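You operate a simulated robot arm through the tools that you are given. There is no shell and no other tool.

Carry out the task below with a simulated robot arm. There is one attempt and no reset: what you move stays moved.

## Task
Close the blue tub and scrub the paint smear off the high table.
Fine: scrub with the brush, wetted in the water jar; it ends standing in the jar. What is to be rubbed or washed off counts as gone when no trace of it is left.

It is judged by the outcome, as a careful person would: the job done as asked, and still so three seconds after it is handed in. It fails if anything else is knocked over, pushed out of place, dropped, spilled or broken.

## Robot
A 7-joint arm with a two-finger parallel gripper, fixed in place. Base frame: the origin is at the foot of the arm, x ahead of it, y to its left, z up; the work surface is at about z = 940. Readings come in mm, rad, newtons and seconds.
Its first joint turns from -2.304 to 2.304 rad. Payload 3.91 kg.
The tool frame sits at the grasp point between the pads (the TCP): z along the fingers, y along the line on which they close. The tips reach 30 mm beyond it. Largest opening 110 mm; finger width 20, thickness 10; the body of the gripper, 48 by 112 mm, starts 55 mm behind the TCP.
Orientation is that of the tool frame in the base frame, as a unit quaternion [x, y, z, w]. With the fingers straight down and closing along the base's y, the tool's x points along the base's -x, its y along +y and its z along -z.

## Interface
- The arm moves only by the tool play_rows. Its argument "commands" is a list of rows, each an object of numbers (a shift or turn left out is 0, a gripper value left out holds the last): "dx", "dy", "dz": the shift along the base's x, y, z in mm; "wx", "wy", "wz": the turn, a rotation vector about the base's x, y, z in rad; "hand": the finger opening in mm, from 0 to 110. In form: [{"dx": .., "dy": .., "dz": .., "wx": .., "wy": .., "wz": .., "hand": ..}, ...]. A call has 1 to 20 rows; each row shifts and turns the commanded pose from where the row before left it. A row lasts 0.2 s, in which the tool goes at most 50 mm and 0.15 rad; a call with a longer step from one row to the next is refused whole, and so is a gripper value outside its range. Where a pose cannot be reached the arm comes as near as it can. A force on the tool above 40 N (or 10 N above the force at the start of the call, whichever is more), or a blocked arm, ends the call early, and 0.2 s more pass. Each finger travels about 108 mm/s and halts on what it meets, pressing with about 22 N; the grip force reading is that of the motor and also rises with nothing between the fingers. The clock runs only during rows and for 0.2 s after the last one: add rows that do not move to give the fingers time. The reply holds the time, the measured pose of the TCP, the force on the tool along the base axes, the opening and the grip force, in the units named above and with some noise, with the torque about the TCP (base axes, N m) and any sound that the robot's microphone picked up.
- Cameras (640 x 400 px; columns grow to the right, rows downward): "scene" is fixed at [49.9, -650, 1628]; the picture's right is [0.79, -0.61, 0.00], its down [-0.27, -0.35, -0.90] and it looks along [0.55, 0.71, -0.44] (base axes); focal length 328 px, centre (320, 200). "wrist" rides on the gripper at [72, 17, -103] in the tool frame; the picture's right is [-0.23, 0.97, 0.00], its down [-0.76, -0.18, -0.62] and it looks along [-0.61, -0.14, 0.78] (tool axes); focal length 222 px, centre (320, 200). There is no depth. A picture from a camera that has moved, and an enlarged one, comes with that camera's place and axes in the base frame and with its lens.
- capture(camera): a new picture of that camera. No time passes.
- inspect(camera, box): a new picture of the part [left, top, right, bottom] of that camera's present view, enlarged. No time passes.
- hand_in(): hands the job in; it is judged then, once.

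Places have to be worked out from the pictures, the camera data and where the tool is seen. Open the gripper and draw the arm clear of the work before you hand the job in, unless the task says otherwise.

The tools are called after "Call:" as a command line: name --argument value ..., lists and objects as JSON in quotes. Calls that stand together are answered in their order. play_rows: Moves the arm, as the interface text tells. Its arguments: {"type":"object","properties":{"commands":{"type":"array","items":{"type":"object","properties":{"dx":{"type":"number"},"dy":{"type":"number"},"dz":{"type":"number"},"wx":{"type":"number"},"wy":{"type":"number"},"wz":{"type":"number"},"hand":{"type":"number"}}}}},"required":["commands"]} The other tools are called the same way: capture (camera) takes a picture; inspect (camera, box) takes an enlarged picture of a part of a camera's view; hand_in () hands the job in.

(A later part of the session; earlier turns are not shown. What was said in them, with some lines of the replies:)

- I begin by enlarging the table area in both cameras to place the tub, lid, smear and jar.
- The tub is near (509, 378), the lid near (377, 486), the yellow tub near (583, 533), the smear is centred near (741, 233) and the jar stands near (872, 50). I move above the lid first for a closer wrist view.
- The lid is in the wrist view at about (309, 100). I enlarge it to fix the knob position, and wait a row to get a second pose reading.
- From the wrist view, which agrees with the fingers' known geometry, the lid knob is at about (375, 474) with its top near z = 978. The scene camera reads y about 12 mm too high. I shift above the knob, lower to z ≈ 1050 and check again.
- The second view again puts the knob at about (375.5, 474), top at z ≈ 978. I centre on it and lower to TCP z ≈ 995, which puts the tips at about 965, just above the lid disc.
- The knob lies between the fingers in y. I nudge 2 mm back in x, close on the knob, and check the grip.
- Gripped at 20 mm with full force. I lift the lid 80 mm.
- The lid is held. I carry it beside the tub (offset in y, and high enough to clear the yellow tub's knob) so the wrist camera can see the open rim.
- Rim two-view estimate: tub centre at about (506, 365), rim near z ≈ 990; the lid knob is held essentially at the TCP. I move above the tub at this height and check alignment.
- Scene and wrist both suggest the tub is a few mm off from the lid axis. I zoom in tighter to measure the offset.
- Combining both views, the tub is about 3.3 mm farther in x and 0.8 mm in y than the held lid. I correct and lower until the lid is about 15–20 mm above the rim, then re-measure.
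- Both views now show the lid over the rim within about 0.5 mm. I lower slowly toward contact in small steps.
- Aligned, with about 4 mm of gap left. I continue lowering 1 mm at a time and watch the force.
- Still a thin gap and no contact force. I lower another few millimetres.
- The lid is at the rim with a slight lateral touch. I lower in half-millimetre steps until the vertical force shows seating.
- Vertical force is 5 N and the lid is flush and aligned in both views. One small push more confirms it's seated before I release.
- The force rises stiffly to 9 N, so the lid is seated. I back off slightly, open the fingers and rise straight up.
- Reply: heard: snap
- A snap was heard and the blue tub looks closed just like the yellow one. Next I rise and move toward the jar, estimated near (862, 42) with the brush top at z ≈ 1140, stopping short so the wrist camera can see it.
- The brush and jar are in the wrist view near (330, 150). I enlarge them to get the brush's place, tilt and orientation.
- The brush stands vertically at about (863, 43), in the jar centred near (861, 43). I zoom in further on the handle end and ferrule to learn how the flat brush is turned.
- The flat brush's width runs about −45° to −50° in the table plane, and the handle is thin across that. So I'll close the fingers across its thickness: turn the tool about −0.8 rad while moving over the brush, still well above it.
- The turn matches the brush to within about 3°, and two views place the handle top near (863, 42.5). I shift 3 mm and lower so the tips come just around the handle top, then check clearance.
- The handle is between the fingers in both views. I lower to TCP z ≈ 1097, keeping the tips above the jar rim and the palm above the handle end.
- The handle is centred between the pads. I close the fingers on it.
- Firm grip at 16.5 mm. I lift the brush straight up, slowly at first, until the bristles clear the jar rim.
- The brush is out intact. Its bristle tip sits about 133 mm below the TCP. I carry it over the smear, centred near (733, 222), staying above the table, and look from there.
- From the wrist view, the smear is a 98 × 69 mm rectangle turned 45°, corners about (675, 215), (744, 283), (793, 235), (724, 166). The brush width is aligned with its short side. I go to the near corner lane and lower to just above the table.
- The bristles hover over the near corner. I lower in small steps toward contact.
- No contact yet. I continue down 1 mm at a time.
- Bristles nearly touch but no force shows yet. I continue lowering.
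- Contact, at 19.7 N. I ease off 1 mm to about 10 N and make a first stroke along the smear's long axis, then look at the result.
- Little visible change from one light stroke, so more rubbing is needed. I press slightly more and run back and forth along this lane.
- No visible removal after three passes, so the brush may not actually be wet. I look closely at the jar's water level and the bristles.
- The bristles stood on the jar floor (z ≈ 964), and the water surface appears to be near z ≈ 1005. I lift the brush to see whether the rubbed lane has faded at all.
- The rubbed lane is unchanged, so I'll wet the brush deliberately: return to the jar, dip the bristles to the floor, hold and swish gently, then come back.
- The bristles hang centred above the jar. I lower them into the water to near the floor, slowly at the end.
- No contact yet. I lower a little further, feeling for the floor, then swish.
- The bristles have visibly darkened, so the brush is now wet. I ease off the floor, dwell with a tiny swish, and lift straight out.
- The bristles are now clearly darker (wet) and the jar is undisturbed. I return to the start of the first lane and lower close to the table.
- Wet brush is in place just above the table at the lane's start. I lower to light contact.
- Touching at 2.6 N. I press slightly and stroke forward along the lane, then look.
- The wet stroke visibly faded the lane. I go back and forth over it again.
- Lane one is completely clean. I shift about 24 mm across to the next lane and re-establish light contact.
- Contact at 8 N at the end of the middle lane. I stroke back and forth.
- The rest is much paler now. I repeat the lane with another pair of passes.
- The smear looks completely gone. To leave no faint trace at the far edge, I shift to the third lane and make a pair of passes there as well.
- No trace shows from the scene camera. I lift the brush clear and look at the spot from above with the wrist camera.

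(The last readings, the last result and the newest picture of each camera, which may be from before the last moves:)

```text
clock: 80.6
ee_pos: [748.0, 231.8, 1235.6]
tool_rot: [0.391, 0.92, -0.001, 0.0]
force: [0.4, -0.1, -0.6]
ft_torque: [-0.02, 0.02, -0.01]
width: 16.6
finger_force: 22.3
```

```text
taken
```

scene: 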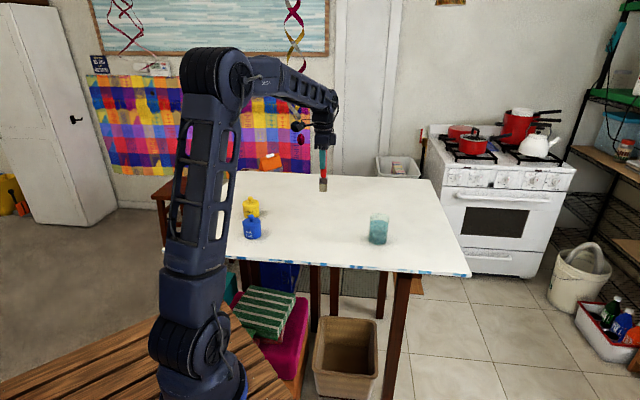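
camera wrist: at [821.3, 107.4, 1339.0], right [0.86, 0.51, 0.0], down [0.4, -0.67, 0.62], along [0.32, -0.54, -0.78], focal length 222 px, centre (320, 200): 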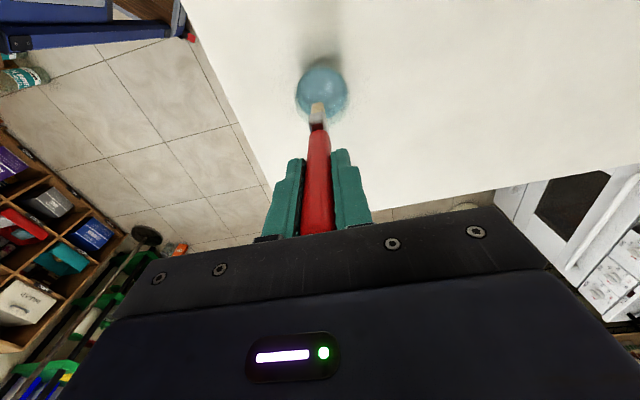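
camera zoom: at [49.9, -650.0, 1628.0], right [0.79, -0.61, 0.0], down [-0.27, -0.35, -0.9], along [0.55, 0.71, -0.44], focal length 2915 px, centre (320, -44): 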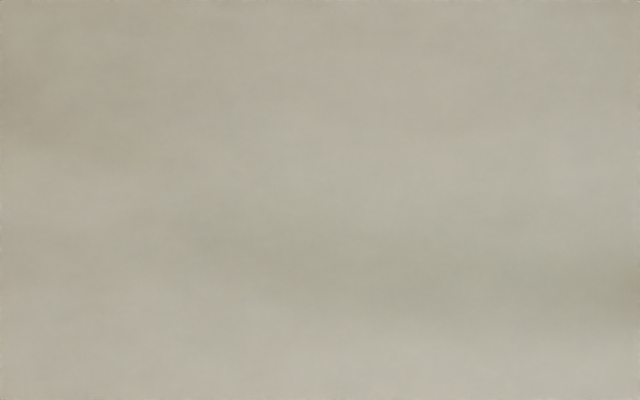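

The table is clean in both views. I carry the brush back over the jar at (862, 43).

Call:
play_rows --commands '[{"dx": 19, "dy": -31.5}, {"dx": 19, "dy": -31.5}, {"dx": 19, "dy": -31.5}, {"dx": 19, "dy": -31.5}, {"dx": 19, "dy": -31.5}, {"dx": 19, "dy": -31.3}, {"dx": 0}, {"dx": 0}]'

Call:
inspect --camera "scene" --box '[330, 160, 430, 250]'

Call:
inspect --camera "wrist" --box '[260, 50, 380, 140]'

```text
clock: 82.4
ee_pos: [862.3, 43.3, 1235.6]
tool_rot: [0.392, 0.92, -0.001, 0.0]
force: [-0.7, -1.6, -1.3]
ft_torque: [0.01, -0.01, -0.01]
width: 16.7
finger_force: 21.9
```

```text
4.44 times, centred on (380, 205) of scene
camera zoom: at [49.9, -650.0, 1628.0], right [0.79, -0.61, 0.0], down [-0.27, -0.35, -0.9], along [0.55, 0.71, -0.44], focal length 1457 px, centre (53, 178)
```

zoom: 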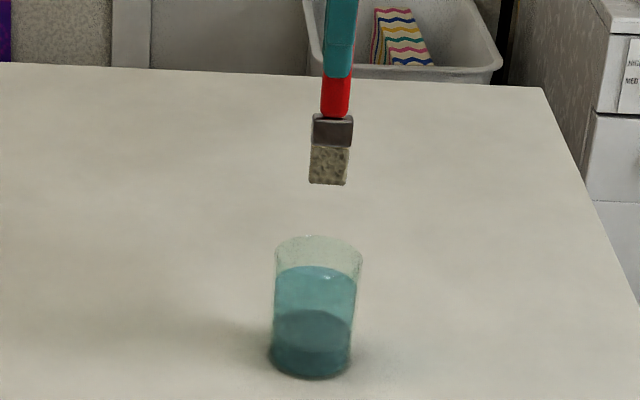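

```text
4.44 times, centred on (320, 95) of wrist
camera zoom: at [823.6, 106.3, 1339.2], right [0.86, 0.51, 0.0], down [0.4, -0.67, 0.62], along [0.32, -0.54, -0.78], focal length 987 px, centre (320, 667)
```

zoom: 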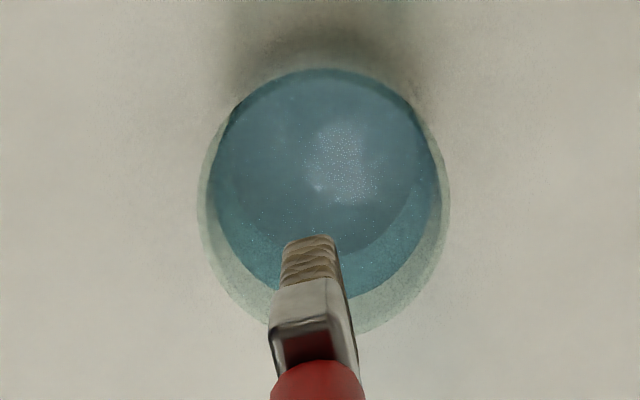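

The brush hangs within about 3 mm of the jar axis. I nudge it toward centre and lower into the jar.

Call:
play_rows --commands '[{"dx": -1.5, "dy": 1.2, "dz": -20}, {"dz": -25}, {"dz": -25}, {"dz": -20}, {"dz": -20}, {"dz": -12}, {"dz": -8}, {"dz": -3}, {"dx": 0}]'

Call:
inspect --camera "scene" --box '[345, 180, 415, 250]'

```text
clock: 84.4
ee_pos: [861.0, 43.6, 1103.2]
tool_rot: [0.392, 0.92, 0.0, 0.0]
force: [-0.4, -0.2, 0.0]
ft_torque: [0.0, 0.01, 0.02]
width: 16.4
finger_force: 22.6
```

```text
5.71 times, centred on (380, 215) of scene
camera zoom: at [49.9, -650.0, 1628.0], right [0.79, -0.61, 0.0], down [-0.27, -0.35, -0.9], along [0.55, 0.71, -0.44], focal length 1874 px, centre (-23, 114)
```

zoom: 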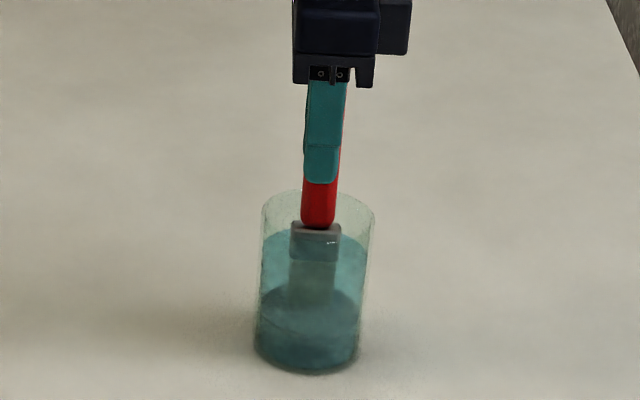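

Call:
play_rows --commands '[{"dz": -2}, {"dz": -2}, {"dz": -1}, {"dz": -1}, {"dx": 0}]'

```text
clock: 85.6
ee_pos: [862.7, 42.4, 1096.8]
tool_rot: [0.391, 0.92, 0.001, 0.002]
force: [0.0, -2.5, 12.4]
ft_torque: [-0.15, 0.03, 0.01]
width: 16.8
finger_force: 21.9
```

The bristles are on the jar floor (12 N). I ease off 1 mm, then open the fingers gently.

Call:
play_rows --commands '[{"dz": 0.9}, {"dx": 0}]'

Call:
inspect --camera "wrist" --box '[230, 90, 410, 230]'

Call:
inspect --camera "scene" --box '[345, 180, 415, 250]'

```text
clock: 86.2
ee_pos: [861.3, 44.0, 1096.8]
tool_rot: [0.392, 0.92, 0.0, 0.0]
force: [1.6, -0.8, 8.1]
ft_torque: [-0.23, -0.23, 0.0]
width: 16.5
finger_force: 22.3
```

```text
2.86 times, centred on (320, 160) of wrist
camera zoom: at [822.9, 108.0, 1200.8], right [0.86, 0.51, 0.0], down [0.4, -0.67, 0.62], along [0.32, -0.54, -0.78], focal length 635 px, centre (320, 314)
```

zoom: 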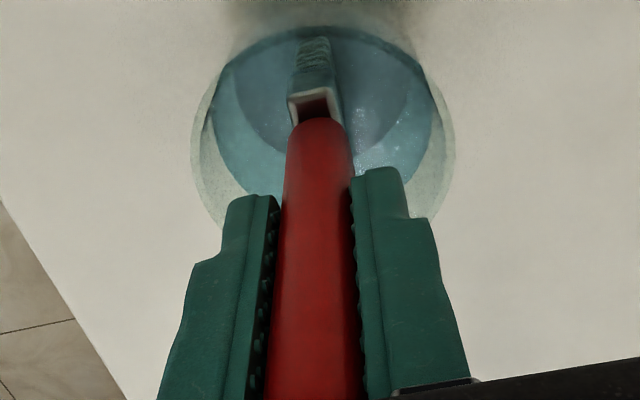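

```text
5.71 times, centred on (380, 215) of scene
camera zoom: at [49.9, -650.0, 1628.0], right [0.79, -0.61, 0.0], down [-0.27, -0.35, -0.9], along [0.55, 0.71, -0.44], focal length 1874 px, centre (-23, 114)
```

zoom: 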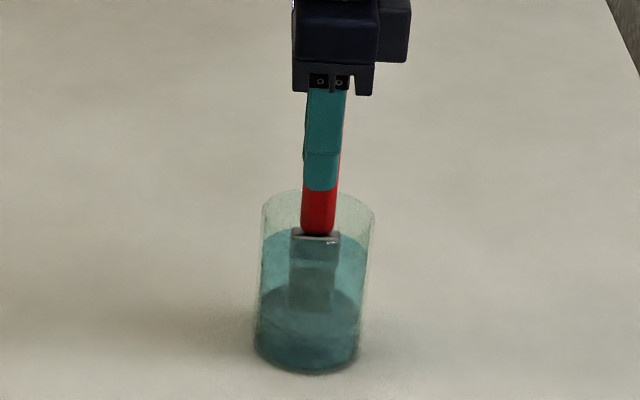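

Looks just as at the start, upright and centred. I ease another 0.6 mm to unload it, then open slowly.

Call:
play_rows --commands '[{"dz": 0.6}, {"dx": 0}, {"hand": 20}, {"hand": 26}, {"hand": 35}, {"hand": 50}, {"hand": 70}, {"dx": 0}]'

Call:
inspect --camera "wrist" --box '[230, 90, 410, 230]'

Call:
inspect --camera "scene" --box '[345, 180, 415, 250]'

```text
clock: 88.0
ee_pos: [860.6, 43.8, 1097.7]
tool_rot: [0.392, 0.92, 0.0, 0.0]
force: [-0.1, -1.1, -0.3]
ft_torque: [0.02, 0.04, 0.0]
width: 70.1
finger_force: 0.1
```

```text
2.86 times, centred on (320, 160) of wrist
camera zoom: at [822.8, 107.8, 1201.4], right [0.86, 0.51, 0.0], down [0.4, -0.67, 0.62], along [0.32, -0.54, -0.78], focal length 635 px, centre (320, 314)
```

zoom: 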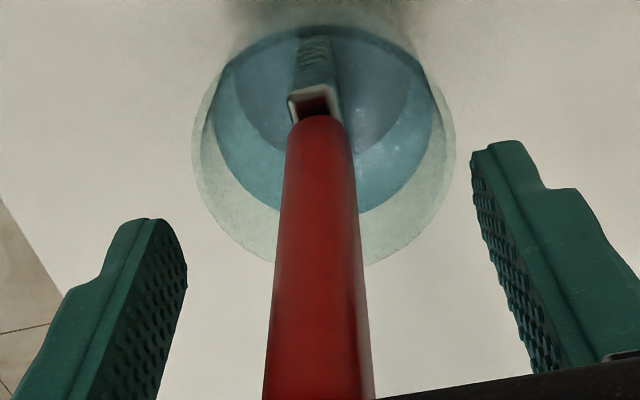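

```text
5.71 times, centred on (380, 215) of scene
camera zoom: at [49.9, -650.0, 1628.0], right [0.79, -0.61, 0.0], down [-0.27, -0.35, -0.9], along [0.55, 0.71, -0.44], focal length 1874 px, centre (-23, 114)
```

zoom: 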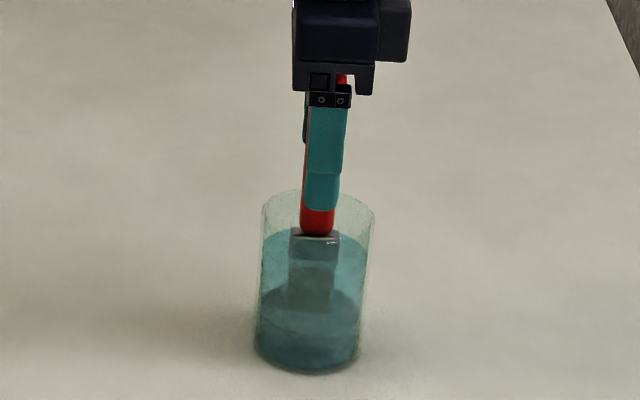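

The brush stands upright on its own between the open fingers. I rise straight up until clear, then draw the arm back.

Call:
play_rows --commands '[{"dz": 10}, {"dz": 20}, {"dz": 30}, {"dz": 40}, {"dz": 40}, {"dz": 30}, {"dx": -35, "dy": 25}, {"dx": -35, "dy": 25}, {"dx": -35, "dy": 25}, {"dx": -35, "dy": 25}, {"dx": -35, "dy": 25}, {"dx": -35, "dy": 25}, {"dx": 0}, {"dx": 0}]'

Call:
capture --camera "scene"

Call:
inspect --camera "scene" --box '[300, 180, 420, 255]'

Call:
inspect --camera "scene" --box '[215, 185, 295, 250]'

Call:
capture --camera "wrist"

```text
clock: 91.0
ee_pos: [650.6, 194.5, 1266.2]
tool_rot: [0.391, 0.92, 0.0, 0.0]
force: [-0.6, 1.2, -0.5]
ft_torque: [0.04, -0.01, 0.01]
width: 70.1
finger_force: 0.1
```

```text
taken
```

scene: 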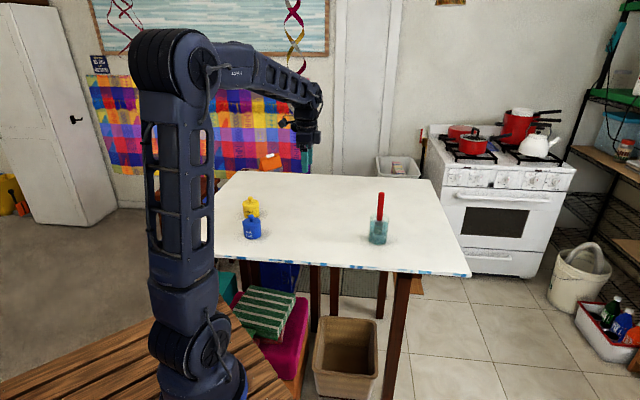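

```text
5.33 times, centred on (360, 218) of scene
camera zoom: at [49.9, -650.0, 1628.0], right [0.79, -0.61, 0.0], down [-0.27, -0.35, -0.9], along [0.55, 0.71, -0.44], focal length 1749 px, centre (107, 107)
```

zoom: 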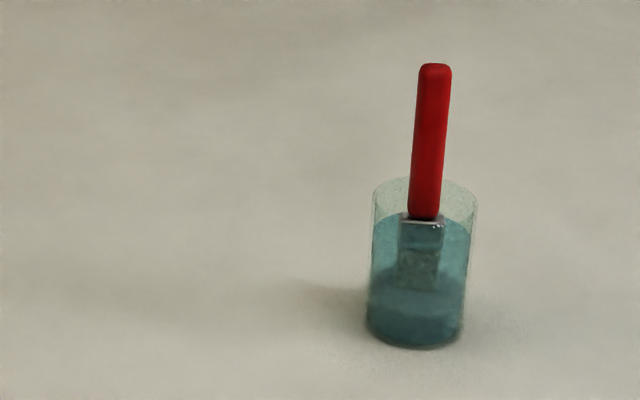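

```text
6.15 times, centred on (255, 218) of scene
camera zoom: at [49.9, -650.0, 1628.0], right [0.79, -0.61, 0.0], down [-0.27, -0.35, -0.9], along [0.55, 0.71, -0.44], focal length 2018 px, centre (720, 92)
```

zoom: 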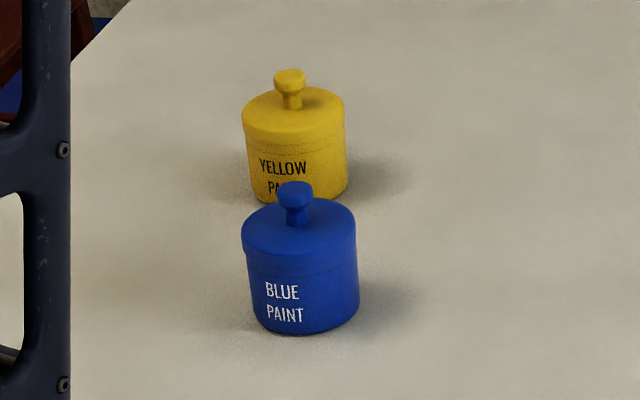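

```text
taken
camera wrist: at [612.5, 258.9, 1370.1], right [0.86, 0.51, 0.0], down [0.4, -0.67, 0.62], along [0.32, -0.54, -0.78], focal length 222 px, centre (320, 200)
```

wrist: 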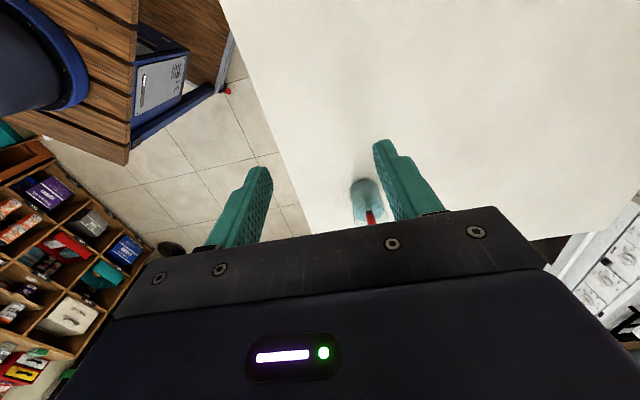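

The tub is shut, the brush stands in the jar, and the table looks clean. One last close look at the scrubbed area for any faint residue while drawing the arm back a little further.

Call:
play_rows --commands '[{"dx": -30, "dy": 15, "dz": 20, "hand": 90}, {"dx": -30, "dy": 15, "dz": 20}, {"dx": 0}, {"dx": 0}]'

Call:
inspect --camera "wrist" --box '[300, 60, 480, 170]'

Call:
inspect --camera "scene" --box '[295, 210, 345, 245]'

Call:
inspect --camera "scene" --box '[350, 180, 410, 250]'

```text
clock: 92.0
ee_pos: [590.5, 223.7, 1306.5]
tool_rot: [0.391, 0.92, 0.0, -0.001]
force: [0.6, -0.1, 0.7]
ft_torque: [0.01, 0.0, 0.0]
width: 90.2
finger_force: 0.0
```

```text
3.56 times, centred on (390, 115) of wrist
camera zoom: at [553.3, 288.9, 1410.7], right [0.86, 0.51, 0.0], down [0.4, -0.67, 0.62], along [0.32, -0.54, -0.78], focal length 790 px, centre (71, 502)
```

zoom: 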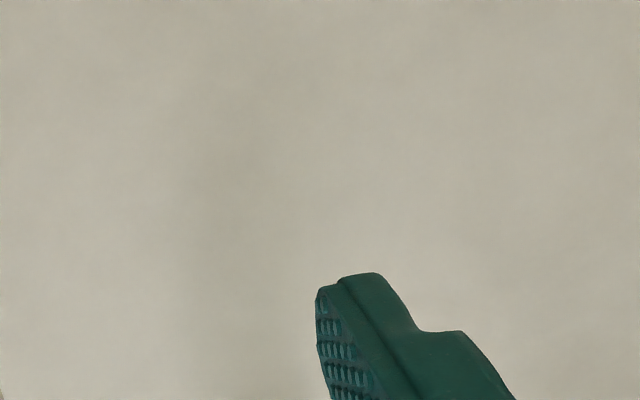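

```text
11.43 times, centred on (320, 228) of scene
camera zoom: at [49.9, -650.0, 1628.0], right [0.79, -0.61, 0.0], down [-0.27, -0.35, -0.9], along [0.55, 0.71, -0.44], focal length 3747 px, centre (320, -114)
```

zoom: 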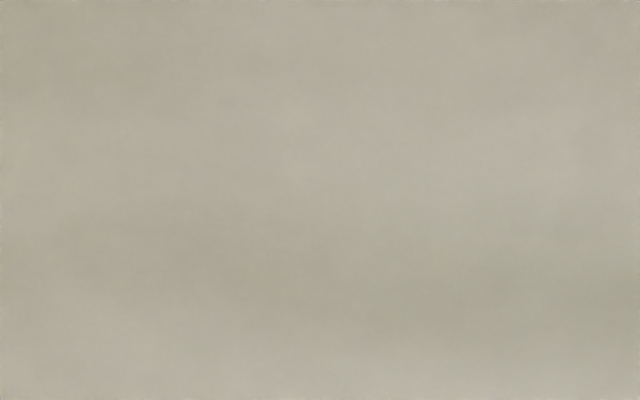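

```text
5.71 times, centred on (380, 215) of scene
camera zoom: at [49.9, -650.0, 1628.0], right [0.79, -0.61, 0.0], down [-0.27, -0.35, -0.9], along [0.55, 0.71, -0.44], focal length 1874 px, centre (-23, 114)
```

zoom: 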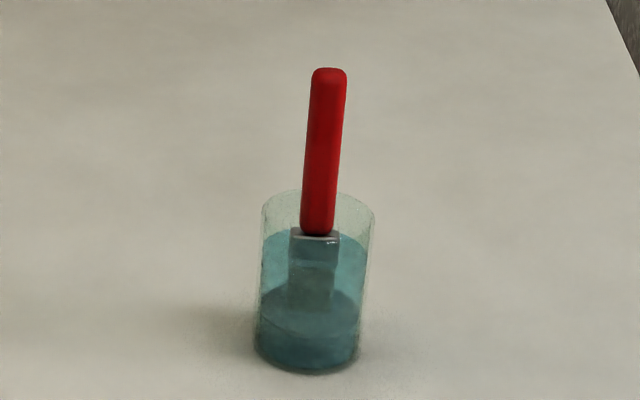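

No trace of paint remains in either view. The blue tub is closed with its lid flush, the brush stands upright in the unmoved jar, and the arm is clear with the gripper open. I hand the job in.

Call:
hand_in

```text
The job is handed in.
```

The blue tub is closed and the paint smear is gone from the table. I've handed the job in, but no verdict came back with it.

- **Tub:** the lid went on flush, with a snap heard as I released it. It looks the same as the closed yellow tub.
- **Smear:** my first strokes with the brush straight from the jar did nothing, so I dipped it again. The wet strokes then cleared the whole smear, and close-ups from both cameras show no trace left.
- **Brush:** it is standing upright in the water jar.

From the pictures, the jar and the yellow tub are where they were and nothing was knocked over or visibly spilled. The arm is drawn back with the gripper open.
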